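You operate a simulated robot arm through the tools that you are given. There is no shell and no other tool. Be economical: measure what you need, move in short steps, check, and stop when the job is done.

The job below is to be done with a simulated robot arm. You get a single attempt, and the scene is never put back.

## Task
Stop mill three, then its pump, shut its inlet and wipe up the paint drips.
Fine: the drips on the cabinet top, with the purple rag once the mill is stopped; put the rag back and leave the water running; leave the other controls as they are. What is to be rubbed or washed off counts as gone when no trace of it is left.

The check looks at the end state, three seconds after you hand in, the way a careful person would. Anything else that was tipped, shoved, dropped, spilled or broken makes it a failure.

## Robot
A 6-joint arm with a four-finger gripper on a trunk, on a base that drives. Base frame: it is fixed to the floor where the robot stands at the start and does not move with it; the origin is under the middle of the robot, x ahead of it, y to its left, z up; the surface under the hand at the start is at about z = 0.81. Readings come in m, degrees, newtons and seconds.
With the tool pointing down near the work surface it reaches from about 0.28 to 0.7 m from the robot's upright axis, wherever it stands. Its first joint turns from -166.0 to 166.0 degrees. Places, roughly: mill three [0.2, 0.9, 0.7]; mill three inlet valve handle [-0.2, 0.8, 0.7]; mill three pump switch [0.4, 0, 1.1]; mill three stop button [0.4, 0, 1.2]; paint drips [0.2, 0.5, 0.8]. Payload 3.43 kg.
The tool frame sits at the grasp point between the pads (the TCP): z along the fingers, y along the line on which they close. The tips reach 0.03 m beyond it. Largest opening 0.12 m; the body of the gripper starts 0.085 m behind the TCP.
Orientation is told as [roll, pitch, yaw] about the base's x, y, z axes, in that order, counted from this pose: with the fingers straight down and closing along the base's y, the tool's x points along the base's -x, its y along +y and its z along -z.

## Interface
- The arm moves only by the tool move_arm. Its argument "plan" is a list of rows, each a list of 7 numbers: the closure in counts, from 0 (fully open) to 255 (shut), then the shift along the base's x, y, z in m, then the turn, a rotation vector about the base's x, y, z in degrees. In form: [[jaw, tx, ty, tz, ax, ay, az], ...]. A call has 1 to 8 rows; each row is the pose to reach, as a shift and turn from the pose commanded when the call began. Rows are played at 5 a second. More than 0.05 m and 8.6 degrees between two rows, or a gripper value outside its range, and nothing of the call is played. Where a pose cannot be reached the arm comes as near as it can. A force on the tool above 40 N (or 10 N above the force at the start of the call, whichever is more), or a blocked arm, ends the call early, and 0.2 s more pass. The fingers move at their own pace and stop on an object; they squeeze with about 42 N. The grip force told is the motor's: it shows also when the fingers shut on nothing. Time passes only in rows, and 0.2 s behind the last, so rows that repeat a pose let the fingers close. It gives the time, the measured TCP pose, the force on the tool (base axes), the opening and the grip force at its end, in the units of the frame above (readings bear some noise), with the torque about the TCP (base axes, N m) and any sound that the robot's microphone picked up.
- Cameras (640 x 400 px; columns grow to the right, rows downward): "scene" is now at [0.0518, 0.1865, 1.6241]; the picture's right is [0.54, -0.84, 0.00], its down [-0.55, -0.36, -0.76] and it looks along [0.63, 0.41, -0.65] (base axes); focal length 214 px, centre (320, 200). "wrist" rides on the gripper at [0.071, -0.017, -0.121] in the tool frame; the picture's right is [0.23, 0.97, 0.00], its down [-0.81, 0.19, -0.55] and it looks along [-0.54, 0.13, 0.83] (tool axes); focal length 275 px, centre (320, 200).
- snapshot(camera): a new picture of that camera. No time passes.
- move_column(by): slides the trunk up (or, below 0, down) by that many m; the arm and the scene camera ride with it, the base frame stays. It gives what a move gives, with no picture.
- base_move(legs): drives the robot by 1 to 6 legs, each [ahead, left, turn to the left] in m, m and degrees, along the robot's own axes; the way and the turn of a leg run together, so that a leg with both is an arc; at most 1.5 m and 180 degrees a leg. The arm and the cameras ride along, it lands a little off, and it stops where it bumps. It gives what a move gives.
- turn_head(pan, tilt): turns the head with the scene camera to pan (to the left, within 120 degrees either way) and tilt (down, from -29 to 69), counted from straight ahead of the robot. It gives what a move gives.
- probe_pixels(camera, pixels): for up to 12 pixels [column, row] of the newest picture of that camera ("zoom" is the newest enlarged one), the place [x, y, z] in the base frame of the surface seen there, good to about 0.003 m. No time passes.
- inspect(camera, box): a new picture of the part [left, top, right, bottom] of that camera's present view, enlarged. No time passes.
- job_done(): hands the job in; it is judged then, once.

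Go step by step. Measure first, check grasps and placings, and put right what went wrong. The budget is 80 turns and 52 pictures, counting those below and the enlarged ones. Unless the task says otherwise, let go and move clear before handing in, and close with one line.

The tools are called after "Request:" as a command line: name --pt "numbers of a row" for each row, then --argument value for the rest, lists and objects as JSON in quotes. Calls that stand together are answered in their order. move_arm: Moves the arm, as the interface text tells. Its arguments: {"type":"object","properties":{"plan":{"type":"array"}},"required":["plan"]} The other tools are called the same way: move_column (by) slides the trunk up or down; base_move (legs) drives the base; turn_head (pan, tilt) turns the head that bears the scene camera; snapshot (camera) takes a picture; probe_pixels (camera, pixels) gives the place of the surface under pixels of a picture; inspect (camera, box) takes an enlarged picture of a part of a camera's view; job_done () hands the job in.

At the start:

```text
time_s: 0.0
tcp_pos: [0.2276, 0.3397, 1.3882]
orientation: [-0.3, 0.2, -0.4]
ft_force: [-0.1, -0.5, -0.2]
ft_torque: [0.0, 0.0, 0.0]
opening: 0.12
grasp_force: 0.1
trunk travel left (down, up): [-0.125, 0.315]
robot x, y, heading: [0.0025, 0.0046, 0.4]
head pan, tilt: [19.8, 68.8]
```

scene: 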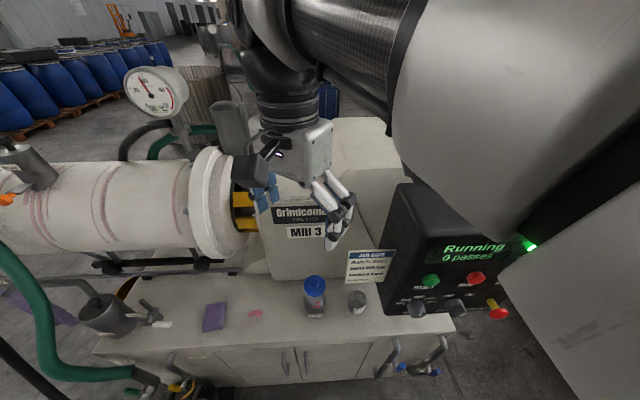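
wrist: 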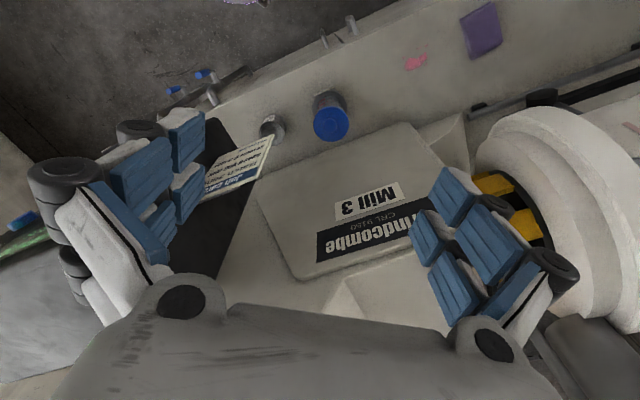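

The scene shows the panel (about 390-510, 230-320) with the display "Running", the rag at (215,317) and pink drips at (256,313). I'll enlarge the panel and the cabinet top, before measuring.

Request:
inspect --camera "scene" --box '[340, 180, 560, 340]'

Request:
inspect --camera "scene" --box '[0, 240, 240, 400]'

Request:
probe_pixels --camera "scene" --pixels '[[431, 282], [476, 278], [416, 310], [456, 308], [498, 308], [215, 317], [256, 313], [358, 300], [315, 290], [105, 312], [155, 318], [530, 246]]'

```text
2.50 times, centred on (450, 260) of scene
```

zoom: 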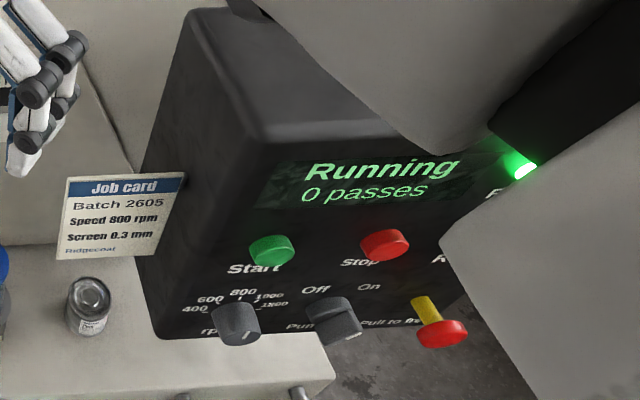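

```text
2.50 times, centred on (120, 320) of scene
```

zoom: 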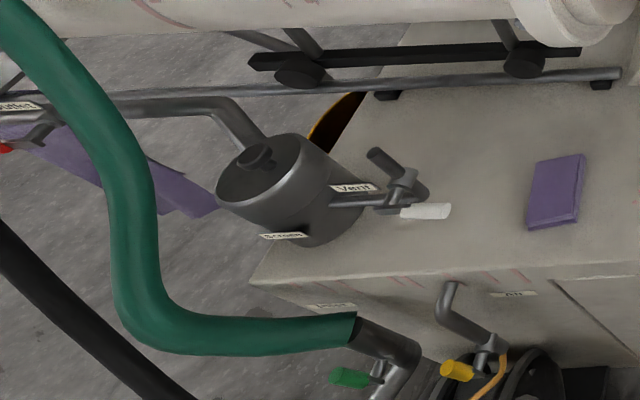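

```text
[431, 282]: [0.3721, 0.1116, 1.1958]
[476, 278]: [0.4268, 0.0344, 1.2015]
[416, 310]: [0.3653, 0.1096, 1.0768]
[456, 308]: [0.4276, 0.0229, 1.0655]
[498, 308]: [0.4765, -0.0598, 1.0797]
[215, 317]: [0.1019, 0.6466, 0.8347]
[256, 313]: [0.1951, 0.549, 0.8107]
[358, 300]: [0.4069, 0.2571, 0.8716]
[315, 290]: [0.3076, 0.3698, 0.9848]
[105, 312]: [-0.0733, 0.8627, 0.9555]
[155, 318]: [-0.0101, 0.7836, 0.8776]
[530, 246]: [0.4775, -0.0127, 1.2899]
```

The panel face has Start at zoom (272,250), Stop at (385,245), pump knob (333,318) set somewhere between Off/On, and an E-stop to be left alone. The inlet seems to be the green lever under the green hose; I'll look left with the head and probe the panel face.

Request:
probe_pixels --camera "scene" --pixels '[[440, 260], [470, 257], [420, 295], [430, 300], [470, 297], [452, 293], [452, 303], [462, 312], [448, 311], [135, 390], [130, 392], [175, 387]]'

Request:
turn_head --pan 75 --tilt 60

Request:
snapshot --camera "scene"

```text
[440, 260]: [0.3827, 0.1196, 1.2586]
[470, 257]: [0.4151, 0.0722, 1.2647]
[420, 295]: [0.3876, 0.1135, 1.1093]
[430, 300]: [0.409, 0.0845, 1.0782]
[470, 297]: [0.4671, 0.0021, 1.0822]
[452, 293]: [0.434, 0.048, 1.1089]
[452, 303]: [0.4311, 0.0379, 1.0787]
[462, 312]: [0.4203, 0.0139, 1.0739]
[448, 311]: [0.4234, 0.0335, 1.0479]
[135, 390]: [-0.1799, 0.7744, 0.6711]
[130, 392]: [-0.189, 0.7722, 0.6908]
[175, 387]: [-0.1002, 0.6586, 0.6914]
```

```text
time_s: 1.2
tcp_pos: [0.2286, 0.3396, 1.389]
orientation: [-0.2, 0.2, -0.4]
ft_force: [-0.2, -0.6, 0.4]
ft_torque: [0.0, -0.01, 0.0]
opening: 0.1201
grasp_force: 0.1
trunk travel left (down, up): [-0.125, 0.315]
robot x, y, heading: [-0.0016, 0.0009, -0.1]
head pan, tilt: [75.0, 60.0]
```

```text
47 pictures are left
```

scene: 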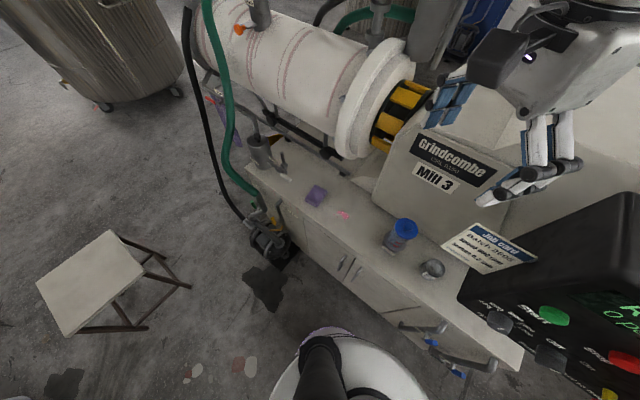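

Request:
inspect --camera "scene" --box '[200, 130, 360, 290]'

Request:
inspect --camera "scene" --box '[440, 270, 640, 400]'

```text
2.50 times, centred on (280, 210) of scene
```

zoom: 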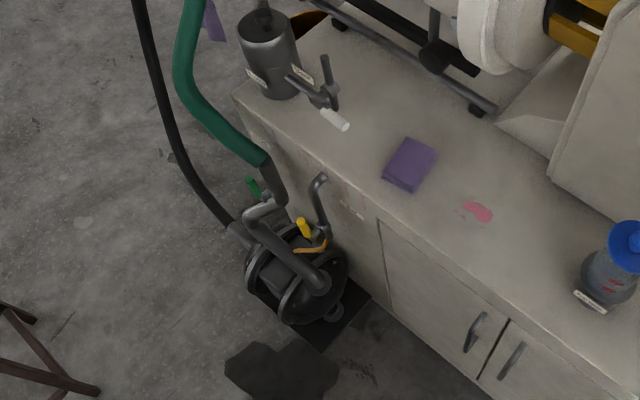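

```text
3.08 times, centred on (540, 335) of scene
```

zoom: 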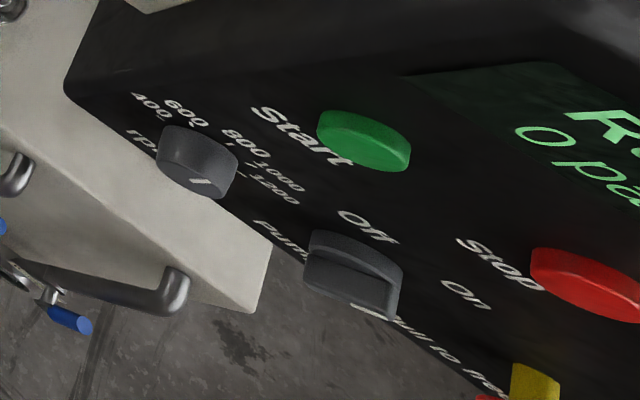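

The green lever (zoom 253,187) is the inlet and the panel faces the direction about 34° off the base x. I'll check the floor to the right/behind before driving back to face the panel.

Request:
turn_head --pan -100 --tilt 45

Request:
snapshot --camera "scene"

```text
time_s: 3.9
tcp_pos: [0.2285, 0.3388, 1.3888]
orientation: [-0.2, 0.1, -0.6]
ft_force: [-0.2, -0.1, -0.5]
ft_torque: [-0.03, 0.01, 0.01]
opening: 0.12
grasp_force: 0.0
trunk travel left (down, up): [-0.125, 0.315]
robot x, y, heading: [0.0012, -0.0016, 0.0]
head pan, tilt: [-100.0, 45.0]
```

```text
44 pictures are left
```

scene: 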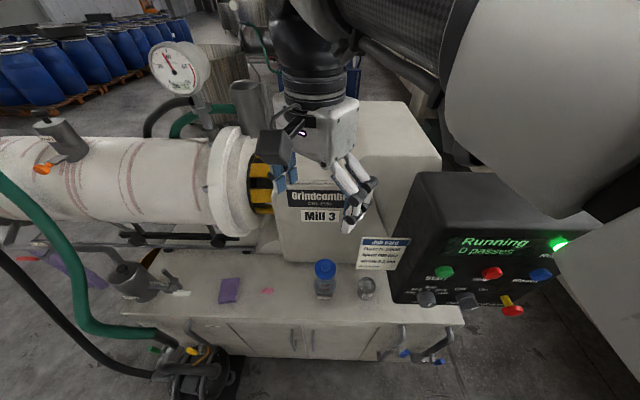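

The picture looks taken mid-turn (still facing the panel), so I'll take it again.

Request:
snapshot --camera "scene"

```text
43 pictures are left
```

scene: 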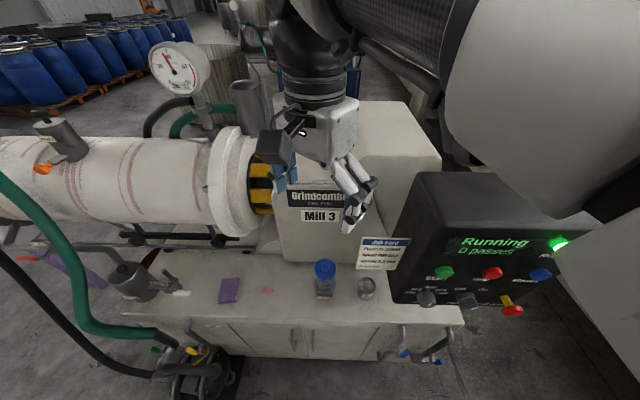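

The view still faces left-ahead although the head reports −100, so something is off. I'll ask for another pan and see what changes.

Request:
turn_head --pan 0 --tilt 45

Request:
probe_pixels --camera "scene" --pixels '[[491, 273], [230, 290], [320, 200], [541, 274]]'

```text
time_s: 5.6
tcp_pos: [0.2295, 0.3388, 1.3878]
orientation: [-0.4, 0.0, -0.6]
ft_force: [-0.4, 0.6, 0.6]
ft_torque: [-0.01, 0.02, -0.01]
opening: 0.12
grasp_force: 0.1
trunk travel left (down, up): [-0.125, 0.315]
robot x, y, heading: [0.0037, -0.0007, -0.0]
head pan, tilt: [0.0, 45.0]
```

```text
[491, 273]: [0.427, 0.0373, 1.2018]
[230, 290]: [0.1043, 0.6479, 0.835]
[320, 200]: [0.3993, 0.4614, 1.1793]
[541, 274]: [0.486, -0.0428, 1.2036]
```

Request:
snapshot --camera "scene"

```text
42 pictures are left
```

scene: 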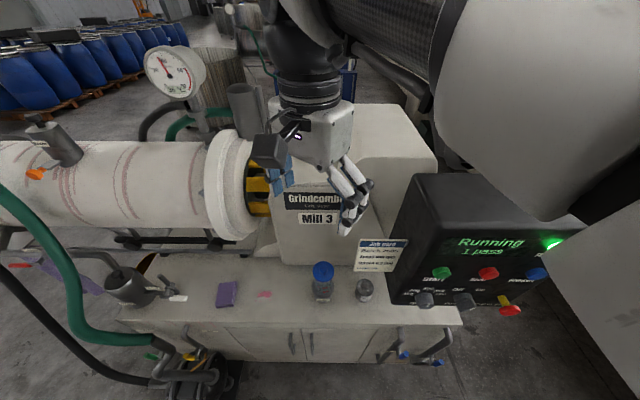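

The head doesn't really turn right past this (the view stays the same), but the probe is consistent: Stop at (0.427,0.037,1.202). I'll back off in short legs, then turn 34° to face the panel.

Request:
base_move --legs '[[-0.19, 0, 0], [0, -0.38, 0], [0, 0, 34]]'

Request:
turn_head --pan 0 --tilt 40

```text
time_s: 10.8
tcp_pos: [-0.1885, 0.0331, 1.3885]
orientation: [-0.2, 0.2, 33.2]
ft_force: [-0.3, -0.4, -0.4]
ft_torque: [0.0, 0.0, 0.02]
opening: 0.1198
grasp_force: 0.0
trunk travel left (down, up): [-0.125, 0.315]
robot x, y, heading: [-0.1941, -0.3743, 33.9]
head pan, tilt: [0.0, 45.0]
```

```text
time_s: 11.5
tcp_pos: [-0.1869, 0.0343, 1.3885]
orientation: [-0.2, 0.1, 32.9]
ft_force: [-0.6, 0.4, -0.7]
ft_torque: [0.0, 0.0, -0.01]
opening: 0.1201
grasp_force: 0.0
trunk travel left (down, up): [-0.125, 0.315]
robot x, y, heading: [-0.19, -0.3726, 33.9]
head pan, tilt: [0.0, 40.0]
```

Request:
snapshot --camera "scene"

```text
41 pictures are left
```

scene: 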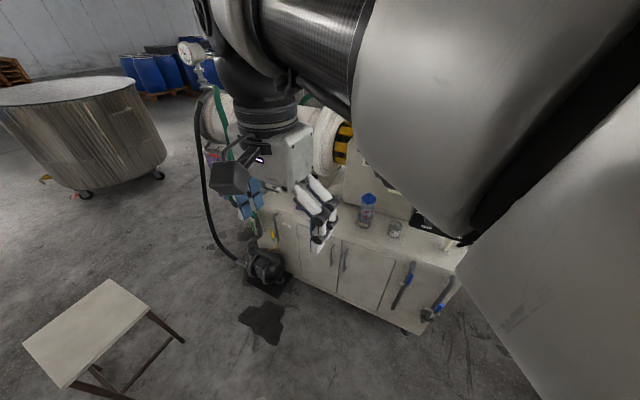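

The base is now at (−0.19,−0.373) facing the panel, Stop is 0.74 m straight ahead. I'll tilt the tool toward the panel while bringing it in front of it, with fingers shut.

Request:
move_arm --pt "255 0.04 -0.017 -0.015 4.69 -6.97 0" --pt "255 0.08 -0.034 -0.03 9.38 -13.94 0" --pt "255 0.12 -0.051 -0.045 14.07 -20.91 0" --pt "255 0.16 -0.068 -0.06 18.76 -27.88 0" --pt "255 0.2 -0.085 -0.075 23.45 -34.85 0" --pt "255 0.24 -0.102 -0.09 28.14 -41.82 0" --pt "255 0.28 -0.119 -0.105 32.83 -48.79 0" --pt "255 0.32 -0.136 -0.12 37.5 -55.76 0"

```text
time_s: 13.3
tcp_pos: [0.1518, -0.0789, 1.2915]
orientation: [2.8, -66.5, 30.4]
ft_force: [0.3, 0.7, 0.1]
ft_torque: [-0.01, 0.03, -0.04]
opening: 0.0
grasp_force: 19.5
out of reach, approached as far as the arm can: row 8
trunk travel left (down, up): [-0.125, 0.315]
robot x, y, heading: [-0.1891, -0.3778, 33.9]
head pan, tilt: [0.0, 40.0]
```

The arm couldn't come quite that near the trunk; I'll go further ahead while finishing the tilt to horizontal.

Request:
move_arm --pt "255 0.04 0.003 -0.01 0 0 0" --pt "255 0.08 0.005 -0.02 4.5 -6.6 0" --pt "255 0.115 0.008 -0.03 9 -13.2 0" --pt "255 0.115 0.008 -0.04 13.4 -19.6 0"

Request:
snapshot --camera "wrist"

```text
time_s: 14.3
tcp_pos: [0.2222, -0.0376, 1.2767]
orientation: [-100.6, -89.1, 132.7]
ft_force: [-0.8, 0.1, 0.3]
ft_torque: [0.01, 0.0, 0.0]
opening: 0.0002
grasp_force: 33.2
out of reach, approached as far as the arm can: row 2, 3, 4
trunk travel left (down, up): [-0.125, 0.315]
robot x, y, heading: [-0.1922, -0.3741, 33.7]
head pan, tilt: [0.0, 40.0]
```

```text
40 pictures are left
```

wrist: 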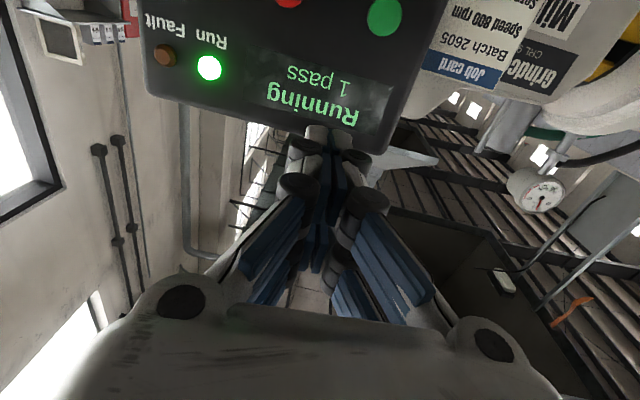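

The tool is now horizontal, just a bit high and left, and the wrist picture (upside down) shows the panel. I'll lower the trunk to bring it to the Stop height and look again.

Request:
move_column --by -0.075

Request:
move_arm --pt "255 0.02 0.0 0 0 0 0" --pt "255 0.045 -0.02 0 0 0 0" --pt "255 0.06 -0.03 0 0 0 0"

```text
time_s: 15.4
tcp_pos: [0.2223, -0.0384, 1.2013]
orientation: [-98.6, -89.1, 130.7]
ft_force: [-0.4, -1.0, 0.5]
ft_torque: [0.02, -0.05, 0.0]
opening: 0.0001
grasp_force: 33.8
trunk travel left (down, up): [-0.05, 0.39]
robot x, y, heading: [-0.1919, -0.3758, 33.8]
head pan, tilt: [0.0, 40.0]
```

```text
time_s: 16.2
tcp_pos: [0.2461, -0.0321, 1.2029]
orientation: [-92.3, -89.7, 123.1]
ft_force: [0.0, -0.2, 0.3]
ft_torque: [0.0, -0.02, 0.02]
opening: 0.0
grasp_force: 33.2
out of reach, approached as far as the arm can: row 1, 2, 3
trunk travel left (down, up): [-0.05, 0.39]
robot x, y, heading: [-0.1894, -0.3743, 33.7]
head pan, tilt: [0.0, 40.0]
```

The arm resists going right but the pose is close; I'll test pure extension toward the panel.

Request:
move_arm --pt "255 0.025 0.017 0 0 0 0" --pt "255 0.05 0.034 0 0 0 0"

Request:
snapshot --camera "scene"

```text
time_s: 16.8
tcp_pos: [0.2881, 0.0143, 1.2017]
orientation: [-87.6, -89.1, 119.0]
ft_force: [0.7, 0.4, -0.3]
ft_torque: [0.01, -0.03, 0.02]
opening: 0.0002
grasp_force: 32.8
out of reach, approached as far as the arm can: row 1, 2
trunk travel left (down, up): [-0.05, 0.39]
robot x, y, heading: [-0.1902, -0.3761, 33.9]
head pan, tilt: [0.0, 40.0]
```

```text
39 pictures are left
```

scene: 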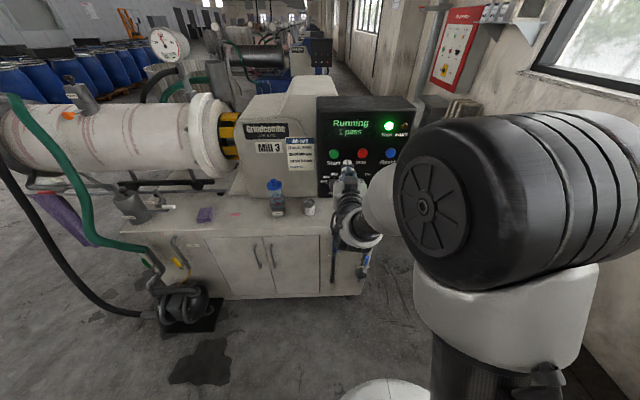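

The scene now shows the shut fingers just in front of the panel below Stop (363,155), offset about 6 cm left. I'll shift the base right by 6 cm to line up with Stop.

Request:
base_move --legs '[[0, -0.06, 0]]'

Request:
move_arm --pt "255 0.008 0.0056 0 0 0 0" --pt "255 0.017 0.0112 0 0 0 0"

Request:
snapshot --camera "wrist"

```text
time_s: 17.8
tcp_pos: [0.3217, -0.0366, 1.2029]
orientation: [-90.6, -89.2, 121.9]
ft_force: [0.7, -0.7, 0.0]
ft_torque: [0.02, -0.01, 0.03]
opening: 0.0
grasp_force: 33.9
trunk travel left (down, up): [-0.05, 0.39]
robot x, y, heading: [-0.1559, -0.4252, 33.9]
head pan, tilt: [0.0, 40.0]
```

```text
time_s: 18.4
tcp_pos: [0.3378, -0.025, 1.2007]
orientation: [-86.9, -89.1, 118.0]
ft_force: [0.3, 0.5, 0.7]
ft_torque: [0.01, 0.02, -0.01]
opening: 0.0
grasp_force: 33.7
trunk travel left (down, up): [-0.05, 0.39]
robot x, y, heading: [-0.1611, -0.4279, 33.3]
head pan, tilt: [0.0, 40.0]
```

```text
38 pictures are left
```

wrist: 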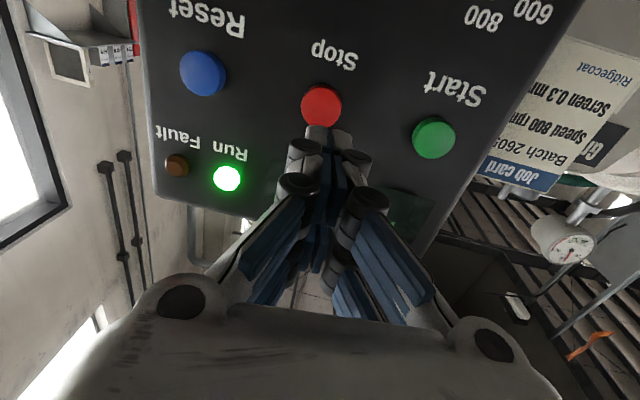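

Reached cleanly: Stop at wrist (321,107) is straight ahead, tip gap about 7.8 cm. I'll advance and press gently.

Request:
probe_pixels --camera "wrist" --pixels '[[321, 100], [321, 92], [321, 118], [380, 95], [203, 72], [433, 138]]'

Request:
move_arm --pt "255 0.0166 0.0112 0.0 0 0 0" --pt "255 0.0332 0.0224 0.0 0 0 0" --pt "255 0.0498 0.0336 0.0 0 0 0"

```text
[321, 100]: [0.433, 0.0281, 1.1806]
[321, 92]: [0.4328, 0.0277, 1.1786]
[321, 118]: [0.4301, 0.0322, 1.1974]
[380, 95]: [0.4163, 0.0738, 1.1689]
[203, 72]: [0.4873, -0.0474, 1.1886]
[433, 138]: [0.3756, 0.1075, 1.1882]
```

```text
time_s: 19.2
tcp_pos: [0.3883, 0.0085, 1.2018]
orientation: [-82.1, -89.1, 112.8]
ft_force: [-0.6, 0.1, -0.3]
ft_torque: [0.01, 0.01, 0.01]
opening: 0.0
grasp_force: 33.3
trunk travel left (down, up): [-0.05, 0.39]
robot x, y, heading: [-0.1583, -0.425, 33.7]
head pan, tilt: [0.0, 40.0]
```

The button centre is about (0.431,0.030,1.190), so I drop 1 cm and press the last 2 cm in small steps.

Request:
move_arm --pt "255 0.0 0.0 -0.011 0 0 0" --pt "255 0.008 0.0056 -0.011 0 0 0" --pt "255 0.0125 0.0084 -0.011 0 0 0" --pt "255 0.0166 0.0112 -0.011 0 0 0" --pt "255 0.02 0.0134 -0.011 0 0 0"

Request:
snapshot --camera "scene"

```text
time_s: 20.4
tcp_pos: [0.4043, 0.0261, 1.1904]
orientation: [-81.6, -89.1, 112.3]
ft_force: [-1.2, -2.2, -1.7]
ft_torque: [-0.05, 0.02, -0.04]
opening: 0.0
grasp_force: 33.8
out of reach, approached as far as the arm can: row 2, 3, 4, 5
trunk travel left (down, up): [-0.05, 0.39]
robot x, y, heading: [-0.158, -0.4227, 33.8]
head pan, tilt: [0.0, 40.0]
heard: click
```

```text
37 pictures are left
```

scene: 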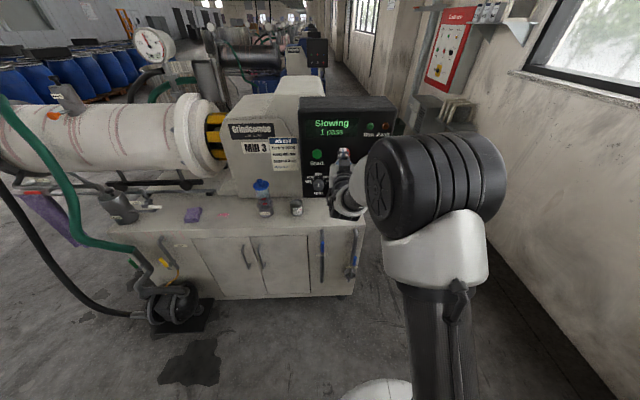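

A click, and the display reads "Slowing". I'll back off and lower to view the pump knob.

Request:
move_arm --pt "255 -0.035 -0.0235 0 0 0 0" --pt "255 -0.07 -0.047 0 0 0 0" --pt "200 -0.083 -0.056 -0.03 0 0 0" --pt "150 -0.083 -0.056 -0.07 0 0 0"

Request:
move_column --by -0.045

Request:
snapshot --camera "wrist"

```text
time_s: 21.4
tcp_pos: [0.3244, -0.0234, 1.1301]
orientation: [-85.4, -87.7, 116.7]
ft_force: [0.9, 0.2, 0.5]
ft_torque: [-0.01, 0.04, 0.02]
opening: 0.0382
grasp_force: 0.0
out of reach, approached as far as the arm can: row 4
trunk travel left (down, up): [-0.05, 0.39]
robot x, y, heading: [-0.1595, -0.4266, 33.5]
head pan, tilt: [0.0, 40.0]
```

```text
time_s: 22.2
tcp_pos: [0.3238, -0.0242, 1.0851]
orientation: [-84.5, -87.8, 115.7]
ft_force: [0.6, 0.0, 0.2]
ft_torque: [-0.01, 0.01, 0.01]
opening: 0.0493
grasp_force: 0.1
trunk travel left (down, up): [-0.005, 0.435]
robot x, y, heading: [-0.1569, -0.4272, 33.5]
head pan, tilt: [0.0, 40.0]
```

```text
36 pictures are left
```

wrist: 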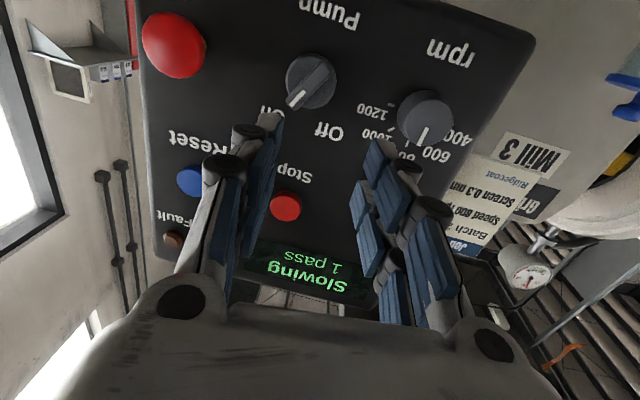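

The pump knob is at wrist (310,82) with its pointer toward "On" (picture upside down). I'll enlarge it.

Request:
inspect --camera "wrist" --box '[240, 20, 400, 150]'

Request:
probe_pixels --camera "wrist" --pixels '[[291, 104], [297, 97], [310, 82], [320, 70], [290, 82], [333, 82], [310, 58], [345, 90], [350, 60], [335, 133]]'

```text
3.08 times, centred on (320, 85) of wrist
```

zoom: 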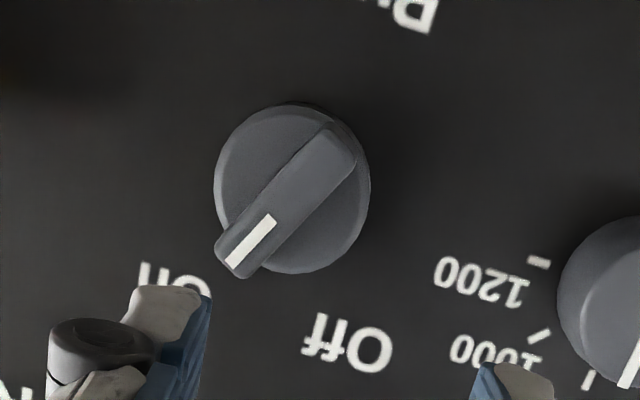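

```text
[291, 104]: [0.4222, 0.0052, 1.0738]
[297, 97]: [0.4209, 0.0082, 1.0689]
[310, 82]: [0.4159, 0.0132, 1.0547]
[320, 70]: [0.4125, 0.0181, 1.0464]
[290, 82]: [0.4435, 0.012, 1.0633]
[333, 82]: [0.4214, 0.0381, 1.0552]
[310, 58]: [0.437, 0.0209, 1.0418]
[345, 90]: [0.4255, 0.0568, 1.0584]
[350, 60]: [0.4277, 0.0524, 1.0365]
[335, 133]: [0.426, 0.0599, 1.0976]
```

The knob axis is at about (0.432,0.025,1.059); the ridge leans 30° right of up toward On. I'll roll the gripper 30° clockwise to straddle it and line up, still short of it.

Request:
move_arm --pt "150 0.012 0.004 0 6.2 4.2 0" --pt "150 0.025 0.002 -0.008 12.5 8.4 0" --pt "150 0.035 0.002 -0.016 18.7 12.5 0" --pt "150 0.0435 0.0068 -0.025 24.9 16.7 0"

Request:
snapshot --camera "wrist"

```text
time_s: 23.2
tcp_pos: [0.3704, 0.0007, 1.123]
orientation: [23.9, -87.6, 6.9]
ft_force: [-0.1, 0.4, -0.7]
ft_torque: [0.02, 0.01, -0.01]
opening: 0.0494
grasp_force: 0.0
out of reach, approached as far as the arm can: row 1, 2, 3, 4
trunk travel left (down, up): [-0.005, 0.435]
robot x, y, heading: [-0.1602, -0.4271, 34.2]
head pan, tilt: [0.0, 40.0]
```

```text
34 pictures are left
```

wrist: 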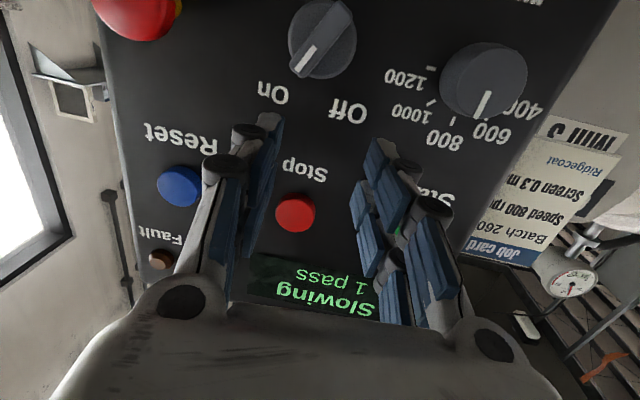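

The roll wasn't performed (the picture is unrotated) and the arm rose 4 cm, so it is too folded here. I'll back the base off 10 cm, and reach out again with a smaller roll test.

Request:
base_move --legs '[[-0.12, 0, 0]]'

Request:
move_arm --pt "150 0.033 0.022 -0.02 0 0 0" --pt "150 0.066 0.044 -0.04 0 0 0" --pt "150 0.075 0.05 -0.06 0 0 0"

Request:
move_arm --pt "150 0 0 0 6.2 4.2 0" --pt "150 0 0 0 12.5 8.4 0"

```text
time_s: 24.5
tcp_pos: [0.2719, -0.0665, 1.1223]
orientation: [24.2, -87.6, 6.5]
ft_force: [-0.3, -0.3, 0.4]
ft_torque: [-0.02, 0.01, -0.05]
opening: 0.0491
grasp_force: 0.1
trunk travel left (down, up): [-0.005, 0.435]
robot x, y, heading: [-0.2611, -0.4918, 33.7]
head pan, tilt: [0.0, 40.0]
```

```text
time_s: 25.3
tcp_pos: [0.3424, -0.0127, 1.0607]
orientation: [22.3, -87.4, 8.2]
ft_force: [-0.7, -0.1, 0.2]
ft_torque: [-0.05, 0.02, -0.02]
opening: 0.0494
grasp_force: 0.2
out of reach, approached as far as the arm can: row 3
trunk travel left (down, up): [-0.005, 0.435]
robot x, y, heading: [-0.2601, -0.4938, 33.7]
head pan, tilt: [0.0, 40.0]
```

```text
time_s: 25.9
tcp_pos: [0.342, -0.0125, 1.0622]
orientation: [22.7, -87.4, 7.6]
ft_force: [-0.1, -0.3, 0.5]
ft_torque: [-0.03, 0.01, -0.03]
opening: 0.0493
grasp_force: 0.0
out of reach, approached as far as the arm can: row 1, 2
trunk travel left (down, up): [-0.005, 0.435]
robot x, y, heading: [-0.2576, -0.4947, 33.9]
head pan, tilt: [0.0, 40.0]
```

Position is good now but the roll seems at a joint limit. Instead I'll push the pointer's upper end leftward to Off with shut fingertips; first I line up to its right, still clear of the panel.

Request:
move_arm --pt "255 0.009 -0.0135 0.006 0 0 0" --pt "255 0.018 -0.027 0.012 0 0 0" --pt "255 0.0273 -0.0407 0.017 0 0 0" --pt "255 0.0273 -0.0407 0.017 0 0 0" --pt "255 0.0273 -0.0407 0.017 0 0 0"

Request:
snapshot --camera "wrist"

```text
time_s: 27.1
tcp_pos: [0.3542, -0.0332, 1.0789]
orientation: [39.3, -86.8, -10.7]
ft_force: [-0.2, -0.4, 1.1]
ft_torque: [0.02, 0.0, -0.02]
opening: 0.0
grasp_force: 33.3
out of reach, approached as far as the arm can: row 1, 2, 3, 4, 5
trunk travel left (down, up): [-0.005, 0.435]
robot x, y, heading: [-0.2566, -0.4909, 33.7]
head pan, tilt: [0.0, 40.0]
```

```text
33 pictures are left
```

wrist: 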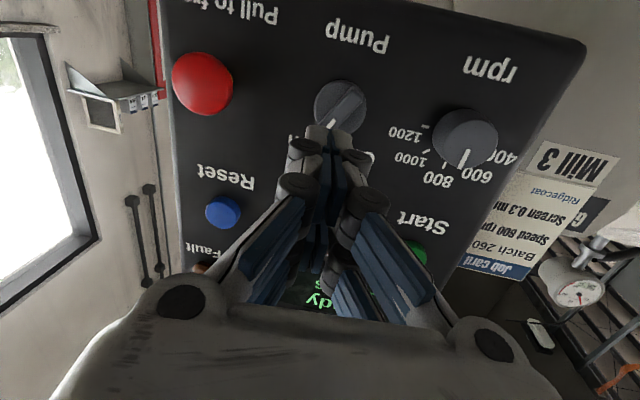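

The display now ends in "…dy" (Ready), so the mill has stopped. The arm is still 2.5 cm short on the right; I'll shift the base right instead.

Request:
base_move --legs '[[0, -0.028, 0]]'

Request:
inspect --camera "wrist" --box '[220, 50, 420, 190]'

```text
time_s: 27.9
tcp_pos: [0.37, -0.0565, 1.0808]
orientation: [39.6, -86.8, -11.1]
ft_force: [-0.8, 0.6, -0.5]
ft_torque: [0.02, 0.01, 0.03]
opening: 0.0
grasp_force: 34.1
trunk travel left (down, up): [-0.005, 0.435]
robot x, y, heading: [-0.2377, -0.5152, 33.5]
head pan, tilt: [0.0, 40.0]
```

```text
2.86 times, centred on (320, 120) of wrist
```

zoom: 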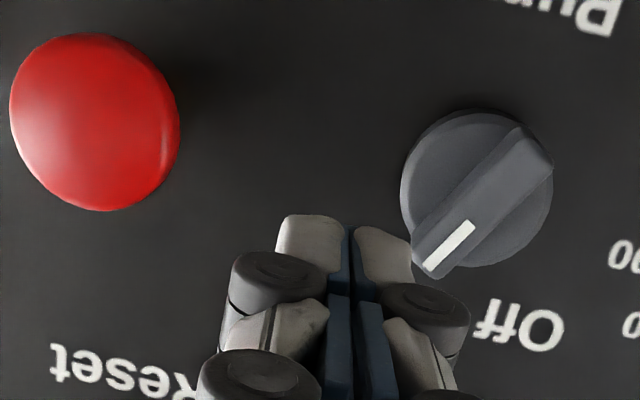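

Fingertips are just right of the pointer, with clearance to the E-stop. I advance 6 cm along the panel normal.

Request:
move_arm --pt "255 0.0166 0.0112 0 0 0 0" --pt "255 0.0332 0.0223 0 0 0 0" --pt "255 0.0415 0.0279 0 0 0 0" --pt "255 0.049 0.033 0 0 0 0"

Request:
inspect --camera "wrist" --box '[220, 50, 420, 190]'

```text
time_s: 28.9
tcp_pos: [0.4194, -0.0225, 1.0796]
orientation: [39.5, -86.8, -10.8]
ft_force: [0.1, 0.5, -1.0]
ft_torque: [0.0, 0.02, 0.01]
opening: 0.0
grasp_force: 33.6
trunk travel left (down, up): [-0.005, 0.435]
robot x, y, heading: [-0.2416, -0.5151, 33.7]
head pan, tilt: [0.0, 40.0]
```

```text
2.86 times, centred on (320, 120) of wrist
```

zoom: 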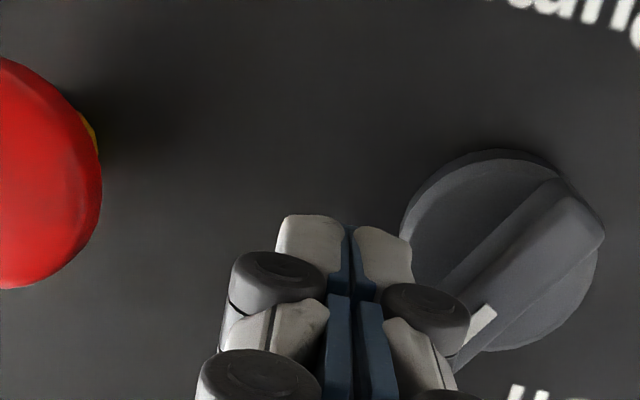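

The tip sits beside the pointer, no contact yet. I lower 6 mm and push left in small steps.

Request:
move_arm --pt "255 0 0 -0.005 0 0 0" --pt "255 -0.0033 0.005 -0.005 0 0 0" --pt "255 -0.0067 0.01 -0.005 0 0 0" --pt "255 -0.01 0.0149 -0.005 0 0 0" --pt "255 -0.0134 0.02 -0.005 0 0 0" --pt "255 -0.0156 0.0232 -0.005 0 0 0"

Request:
inspect --camera "wrist" --box '[220, 50, 420, 190]'

```text
time_s: 30.3
tcp_pos: [0.411, -0.0111, 1.076]
orientation: [46.3, -86.7, -18.6]
ft_force: [17.5, -33.8, 7.5]
ft_torque: [-0.32, -0.35, -0.7]
opening: 0.0002
grasp_force: 34.1
trunk travel left (down, up): [-0.005, 0.435]
robot x, y, heading: [-0.244, -0.517, 33.4]
head pan, tilt: [0.0, 40.0]
```

```text
2.86 times, centred on (320, 120) of wrist
```

zoom: 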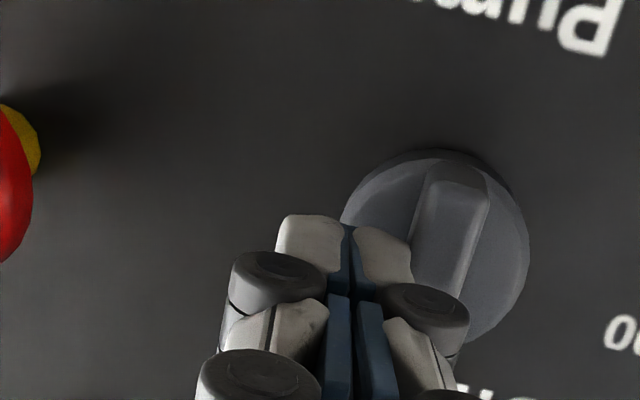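

The knob has turned about halfway (ridge now nearly upright), with 38 N at a short lever. I'll ease off, raise the tip 7 mm for more leverage, and push on.

Request:
move_arm --pt "255 0.0045 -0.0066 0 0 0 0" --pt "255 0.0045 -0.0066 0.009 0 0 0" --pt "255 0.0 0.0 0.009 0 0 0" --pt "255 -0.0034 0.005 0.009 0 0 0" --pt "255 -0.0067 0.01 0.008 0 0 0" --pt "255 -0.01 0.015 0.006 0 0 0"

Request:
inspect --camera "wrist" --box '[220, 50, 420, 190]'

```text
time_s: 31.3
tcp_pos: [0.4113, -0.0109, 1.0773]
orientation: [34.3, -86.0, -7.3]
ft_force: [3.8, -9.3, -1.3]
ft_torque: [-0.13, -0.09, -0.15]
opening: 0.0001
grasp_force: 33.2
trunk travel left (down, up): [-0.005, 0.435]
robot x, y, heading: [-0.2435, -0.519, 33.5]
head pan, tilt: [0.0, 40.0]
stopped in row 4: the force on the tool passed its limit at 50 N (the readings are from after the stop); the commanded pose is now the measured one
```

```text
2.86 times, centred on (320, 120) of wrist
```

zoom: 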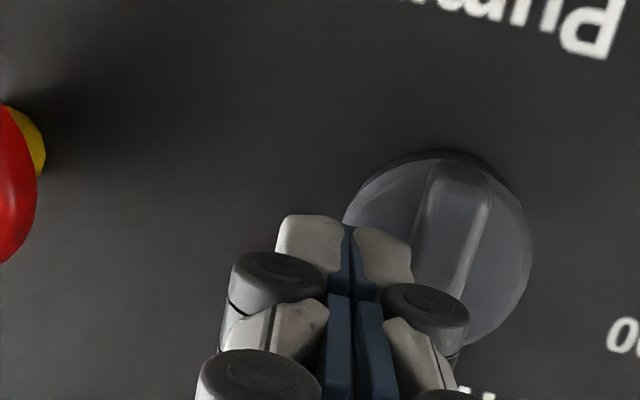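

The ridge is now upright but stalls under 50 N with this poor lever. Upright, it can be gripped by horizontally closing fingers: I'll back off, open, and centre on the knob.

Request:
move_arm --pt "255 -0.0015 -0.003 0 0 0 0" --pt "255 -0.025 -0.0167 0 0 0 0" --pt "255 -0.0415 -0.0279 0 0 0 0" --pt "150 -0.0465 -0.0205 -0.006 0 0 3" --pt "150 -0.0515 -0.013 -0.012 0 0 6" --pt "150 -0.0515 -0.013 -0.016 0 0 6" --pt "150 -0.0515 -0.013 -0.016 0 0 6"

Request:
snapshot --camera "wrist"

```text
time_s: 32.9
tcp_pos: [0.3496, -0.008, 1.0634]
orientation: [32.4, -85.9, 0.2]
ft_force: [-0.2, 0.3, 0.1]
ft_torque: [0.02, 0.0, 0.01]
opening: 0.0495
grasp_force: 0.2
out of reach, approached as far as the arm can: row 5, 6, 7
trunk travel left (down, up): [-0.005, 0.435]
robot x, y, heading: [-0.2407, -0.5152, 33.5]
head pan, tilt: [0.0, 40.0]
```

```text
28 pictures are left
```

wrist: 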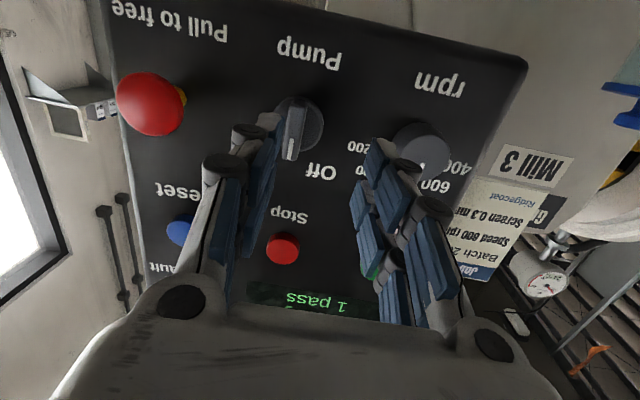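

The pointer is upright at wrist (295,130); the gripper is 1.8 cm left of it. I'll shift the base right by that and advance over the ridge.

Request:
base_move --legs '[[0, -0.018, 0]]'

Request:
move_arm --pt "150 0.0166 0.0112 -0.001 0 0 0" --pt "150 0.0332 0.0223 -0.001 0 0 0"

Request:
snapshot --camera "wrist"

```text
time_s: 33.6
tcp_pos: [0.3595, -0.0233, 1.0643]
orientation: [32.5, -85.8, -0.1]
ft_force: [-0.5, 0.7, -0.2]
ft_torque: [-0.03, 0.01, 0.03]
opening: 0.0495
grasp_force: 0.1
trunk travel left (down, up): [-0.005, 0.435]
robot x, y, heading: [-0.2275, -0.5296, 33.7]
head pan, tilt: [0.0, 40.0]
```

```text
time_s: 34.2
tcp_pos: [0.3915, -0.0, 1.0618]
orientation: [31.8, -85.9, 0.7]
ft_force: [-0.1, 0.8, 0.2]
ft_torque: [0.04, -0.01, -0.03]
opening: 0.0495
grasp_force: 0.1
trunk travel left (down, up): [-0.005, 0.435]
robot x, y, heading: [-0.2333, -0.5314, 33.4]
head pan, tilt: [0.0, 40.0]
```

```text
27 pictures are left
```

wrist: 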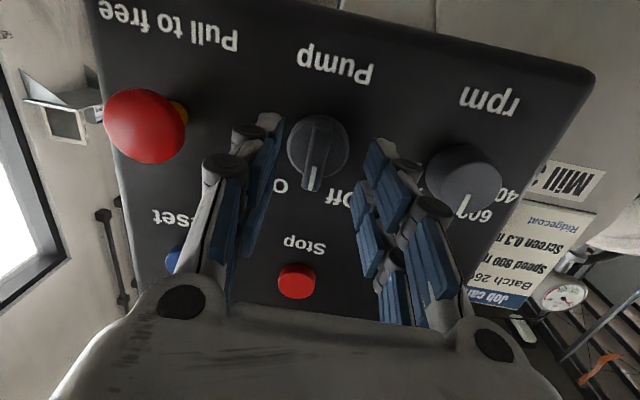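

Well centred on the ridge. Advance 1.4 cm and close on it.

Request:
move_arm --pt "150 0.0075 0.005 -0.001 0 0 0" --pt "150 0.0116 0.0078 -0.001 0 0 0" --pt "255 0.0116 0.0078 -0.001 0 0 0" --pt "255 0.0116 0.0078 -0.001 0 0 0" --pt "255 0.0116 0.0078 -0.001 0 0 0"

```text
time_s: 35.4
tcp_pos: [0.4065, 0.0057, 1.0614]
orientation: [32.8, -85.9, -0.5]
ft_force: [5.1, -3.7, -0.9]
ft_torque: [0.07, -0.1, 0.1]
opening: 0.0126
grasp_force: 23.6
trunk travel left (down, up): [-0.005, 0.435]
robot x, y, heading: [-0.2272, -0.5247, 33.4]
head pan, tilt: [0.0, 40.0]
```

Gripped (opening 12.6 mm). Now I roll counter-clockwise, 35° about the panel normal.

Request:
move_arm --pt "255 0 0 0 -5.8 -3.9 0" --pt "255 0 0 0 -11.6 -7.8 0" --pt "255 0 0 0 -17.4 -11.7 0" --pt "255 0 0 0 -23.2 -15.6 0" --pt "255 0 0 0 -29.0 -19.5 0"

Request:
snapshot --camera "wrist"

```text
time_s: 36.6
tcp_pos: [0.406, 0.006, 1.0617]
orientation: [-85.8, -57.3, 117.3]
ft_force: [5.6, -7.3, -3.5]
ft_torque: [1.35, 1.11, 0.33]
opening: 0.0125
grasp_force: 45.1
trunk travel left (down, up): [-0.005, 0.435]
robot x, y, heading: [-0.2292, -0.5289, 33.6]
head pan, tilt: [0.0, 40.0]
```

```text
26 pictures are left
```

wrist: 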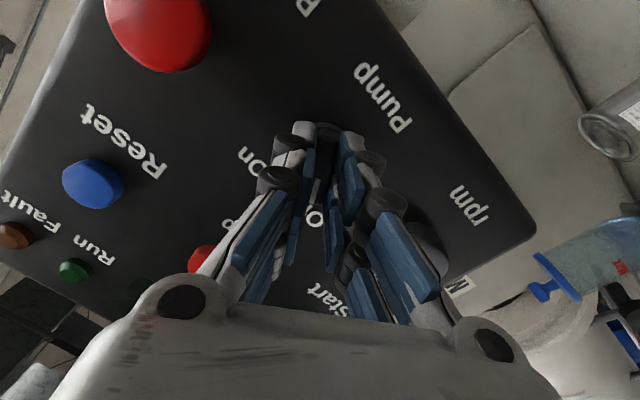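

The knob followed and its pointer now lies at "O(ff)" (315,215); 1.7 N·m suggests the end stop. I'll open and back off to check.

Request:
move_arm --pt "150 0 0 0 0 0 0" --pt "150 0 0 0 0 0 0" --pt "150 0 0 0 0 0 0" --pt "150 -0.033 -0.0223 0 0 0 0" --pt "150 -0.066 -0.0446 0 0 0 0"

Request:
snapshot --camera "wrist"

```text
time_s: 37.8
tcp_pos: [0.3362, -0.0391, 1.0644]
orientation: [-86.3, -57.2, 117.8]
ft_force: [-0.6, -0.1, -0.7]
ft_torque: [-0.02, 0.02, -0.02]
opening: 0.0496
grasp_force: 0.1
trunk travel left (down, up): [-0.005, 0.435]
robot x, y, heading: [-0.2298, -0.5272, 33.8]
head pan, tilt: [0.0, 40.0]
```

```text
25 pictures are left
```

wrist: 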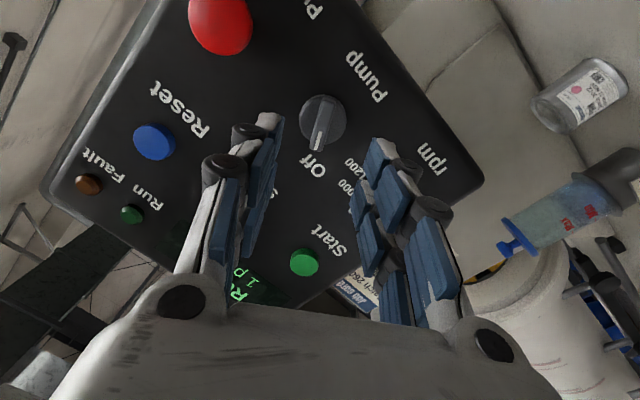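

The pointer is clearly on Off (318,150). Next I look with the scene camera to measure the inlet lever, cabinet edge and stool before driving.

Request:
turn_head --pan 40 --tilt 40

Request:
snapshot --camera "scene"

```text
time_s: 38.9
tcp_pos: [0.3374, -0.0373, 1.0634]
orientation: [-86.2, -57.1, 117.7]
ft_force: [-0.5, 0.7, -1.0]
ft_torque: [0.0, 0.03, -0.01]
opening: 0.0493
grasp_force: 0.1
trunk travel left (down, up): [-0.005, 0.435]
robot x, y, heading: [-0.2361, -0.5294, 33.7]
head pan, tilt: [40.0, 40.0]
```

```text
24 pictures are left
```

scene: 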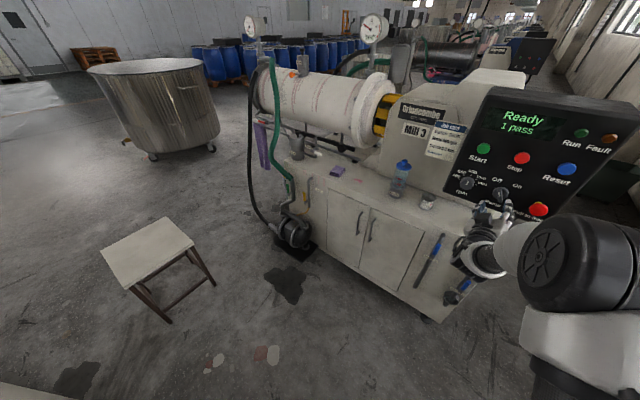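

The display says "Ready". I'll probe the stool, cabinet edge, floor pump, the valve and drips.

Request:
probe_pixels --camera "scene" --pixels '[[150, 250], [104, 252], [194, 243], [170, 320], [215, 285], [300, 260], [268, 228], [317, 185], [440, 230], [355, 182], [337, 170], [285, 203]]'

Request:
inspect --camera "scene" --box '[240, 120, 400, 260]'

```text
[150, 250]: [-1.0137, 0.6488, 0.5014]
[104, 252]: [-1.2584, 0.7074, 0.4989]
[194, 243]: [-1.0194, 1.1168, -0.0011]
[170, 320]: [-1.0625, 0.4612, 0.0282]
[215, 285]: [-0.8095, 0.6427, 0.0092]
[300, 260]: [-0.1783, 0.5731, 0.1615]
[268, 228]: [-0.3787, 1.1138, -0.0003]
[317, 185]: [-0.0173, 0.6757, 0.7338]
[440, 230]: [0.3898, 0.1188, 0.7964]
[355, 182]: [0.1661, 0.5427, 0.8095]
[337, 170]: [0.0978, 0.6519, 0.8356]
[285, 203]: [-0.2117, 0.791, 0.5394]
```

```text
2.86 times, centred on (320, 190) of scene
```

zoom: 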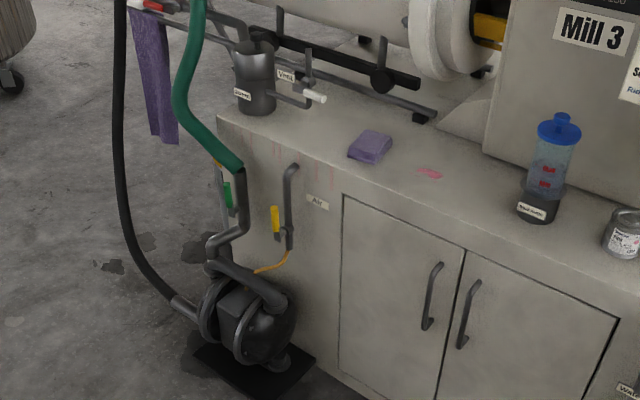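

The inlet lever (zoom 228,195) hangs vertical along the vertical pipe, i.e. open, above the floor pump. I'll back off and drive left to stand in front of it.

Request:
base_move --legs '[[-0.12, 0, 0], [0, 0.95, 0]]'

Request:
turn_head --pan 0 --tilt 45

```text
time_s: 44.8
tcp_pos: [-0.3154, 0.7108, 1.0633]
orientation: [-86.1, -57.1, 118.5]
ft_force: [0.8, -0.2, 0.5]
ft_torque: [-0.02, 0.02, 0.01]
opening: 0.0493
grasp_force: 0.0
trunk travel left (down, up): [-0.005, 0.435]
robot x, y, heading: [-0.8762, 0.2089, 34.5]
head pan, tilt: [40.0, 40.0]
```

```text
time_s: 45.9
tcp_pos: [-0.3154, 0.7097, 1.0626]
orientation: [-86.1, -57.1, 118.5]
ft_force: [1.0, -0.3, 0.0]
ft_torque: [0.0, 0.0, 0.0]
opening: 0.0493
grasp_force: 0.1
trunk travel left (down, up): [-0.005, 0.435]
robot x, y, heading: [-0.8771, 0.2113, 34.5]
head pan, tilt: [0.0, 45.0]
```

Request:
snapshot --camera "scene"

```text
22 pictures are left
```

scene: 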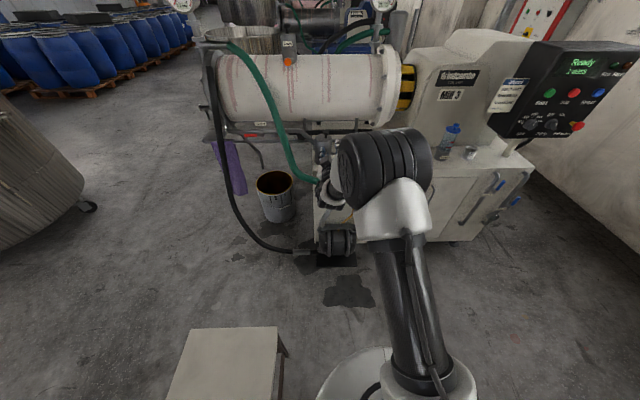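

The arm blocks the scene view of the valve (330,200), and the stool is close at the left. I'll step forward, unroll and tip the tool down so the wrist camera sees the lever.

Request:
base_move --legs '[[0.1, 0, 0]]'

Request:
move_arm --pt "0 -0.03 -0.02 0.02 6.8 4.7 0" --pt "0 -0.06 -0.04 0.04 13.6 9.35 0" --pt "0 -0.09 -0.06 0.05 20.4 14 0" --pt "0 -0.1 -0.07 0.05 27.2 18.7 0"

Request:
move_arm --pt "0 0 0 0 -4.8 7 0" --pt "0 0 0 0 -9.6 14 0" --pt "0 0 0 0 -14.4 21 0" --pt "0 0 0 0 -19.2 28 0" --pt "0 0 0 0 -24 35 0" --pt "0 0 0 0 -28.8 42 0" --pt "0 0 0 0 -33.6 49 0" --pt "0 0 0 0 -38.4 56 0"

```text
time_s: 47.0
tcp_pos: [-0.2301, 0.7692, 1.0632]
orientation: [-86.1, -57.1, 118.4]
ft_force: [0.5, 0.1, 0.2]
ft_torque: [0.0, -0.04, -0.01]
opening: 0.0495
grasp_force: 0.0
trunk travel left (down, up): [-0.005, 0.435]
robot x, y, heading: [-0.7932, 0.2714, 34.3]
head pan, tilt: [0.0, 45.0]
```

```text
time_s: 48.0
tcp_pos: [-0.3306, 0.6976, 1.1134]
orientation: [6.8, -86.6, 26.6]
ft_force: [-0.2, 0.7, 0.0]
ft_torque: [-0.02, -0.01, -0.02]
opening: 0.1189
grasp_force: 0.0
trunk travel left (down, up): [-0.005, 0.435]
robot x, y, heading: [-0.7911, 0.267, 34.5]
head pan, tilt: [0.0, 45.0]
```

```text
time_s: 49.9
tcp_pos: [-0.331, 0.6982, 1.1121]
orientation: [-1.0, -18.7, 34.2]
ft_force: [-0.2, 0.4, -0.7]
ft_torque: [-0.02, 0.01, -0.01]
opening: 0.1198
grasp_force: 0.2
trunk travel left (down, up): [-0.005, 0.435]
robot x, y, heading: [-0.7948, 0.2663, 34.5]
head pan, tilt: [0.0, 45.0]
```

Tool is nearly down. I finish the tilt, lower 12 cm, and look.

Request:
move_arm --pt "0 0 0 -0.04 -4.5 6.6 0" --pt "0 0 0 -0.08 -9.5 14 0" --pt "0 0 0 -0.12 -10.5 15.4 0"

Request:
snapshot --camera "wrist"

Request:
snapshot --camera "scene"

```text
refused: row 2 steps farther than a row can; nothing moved
```

```text
21 pictures are left
```

wrist: 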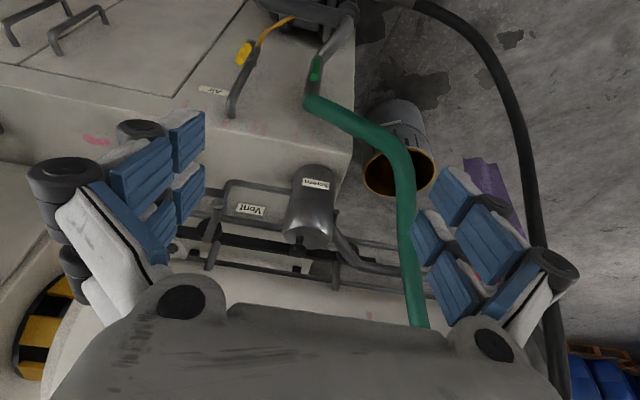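

```text
20 pictures are left
```

scene: 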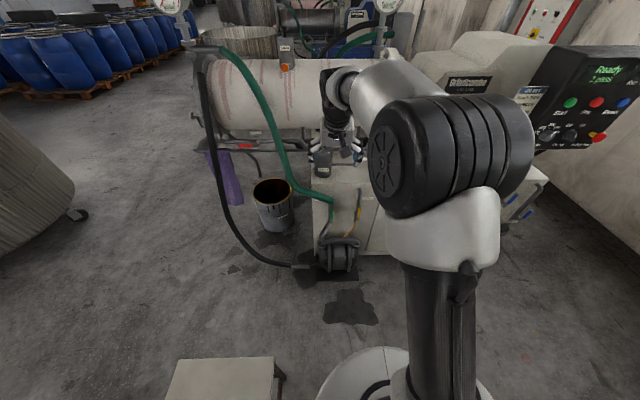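

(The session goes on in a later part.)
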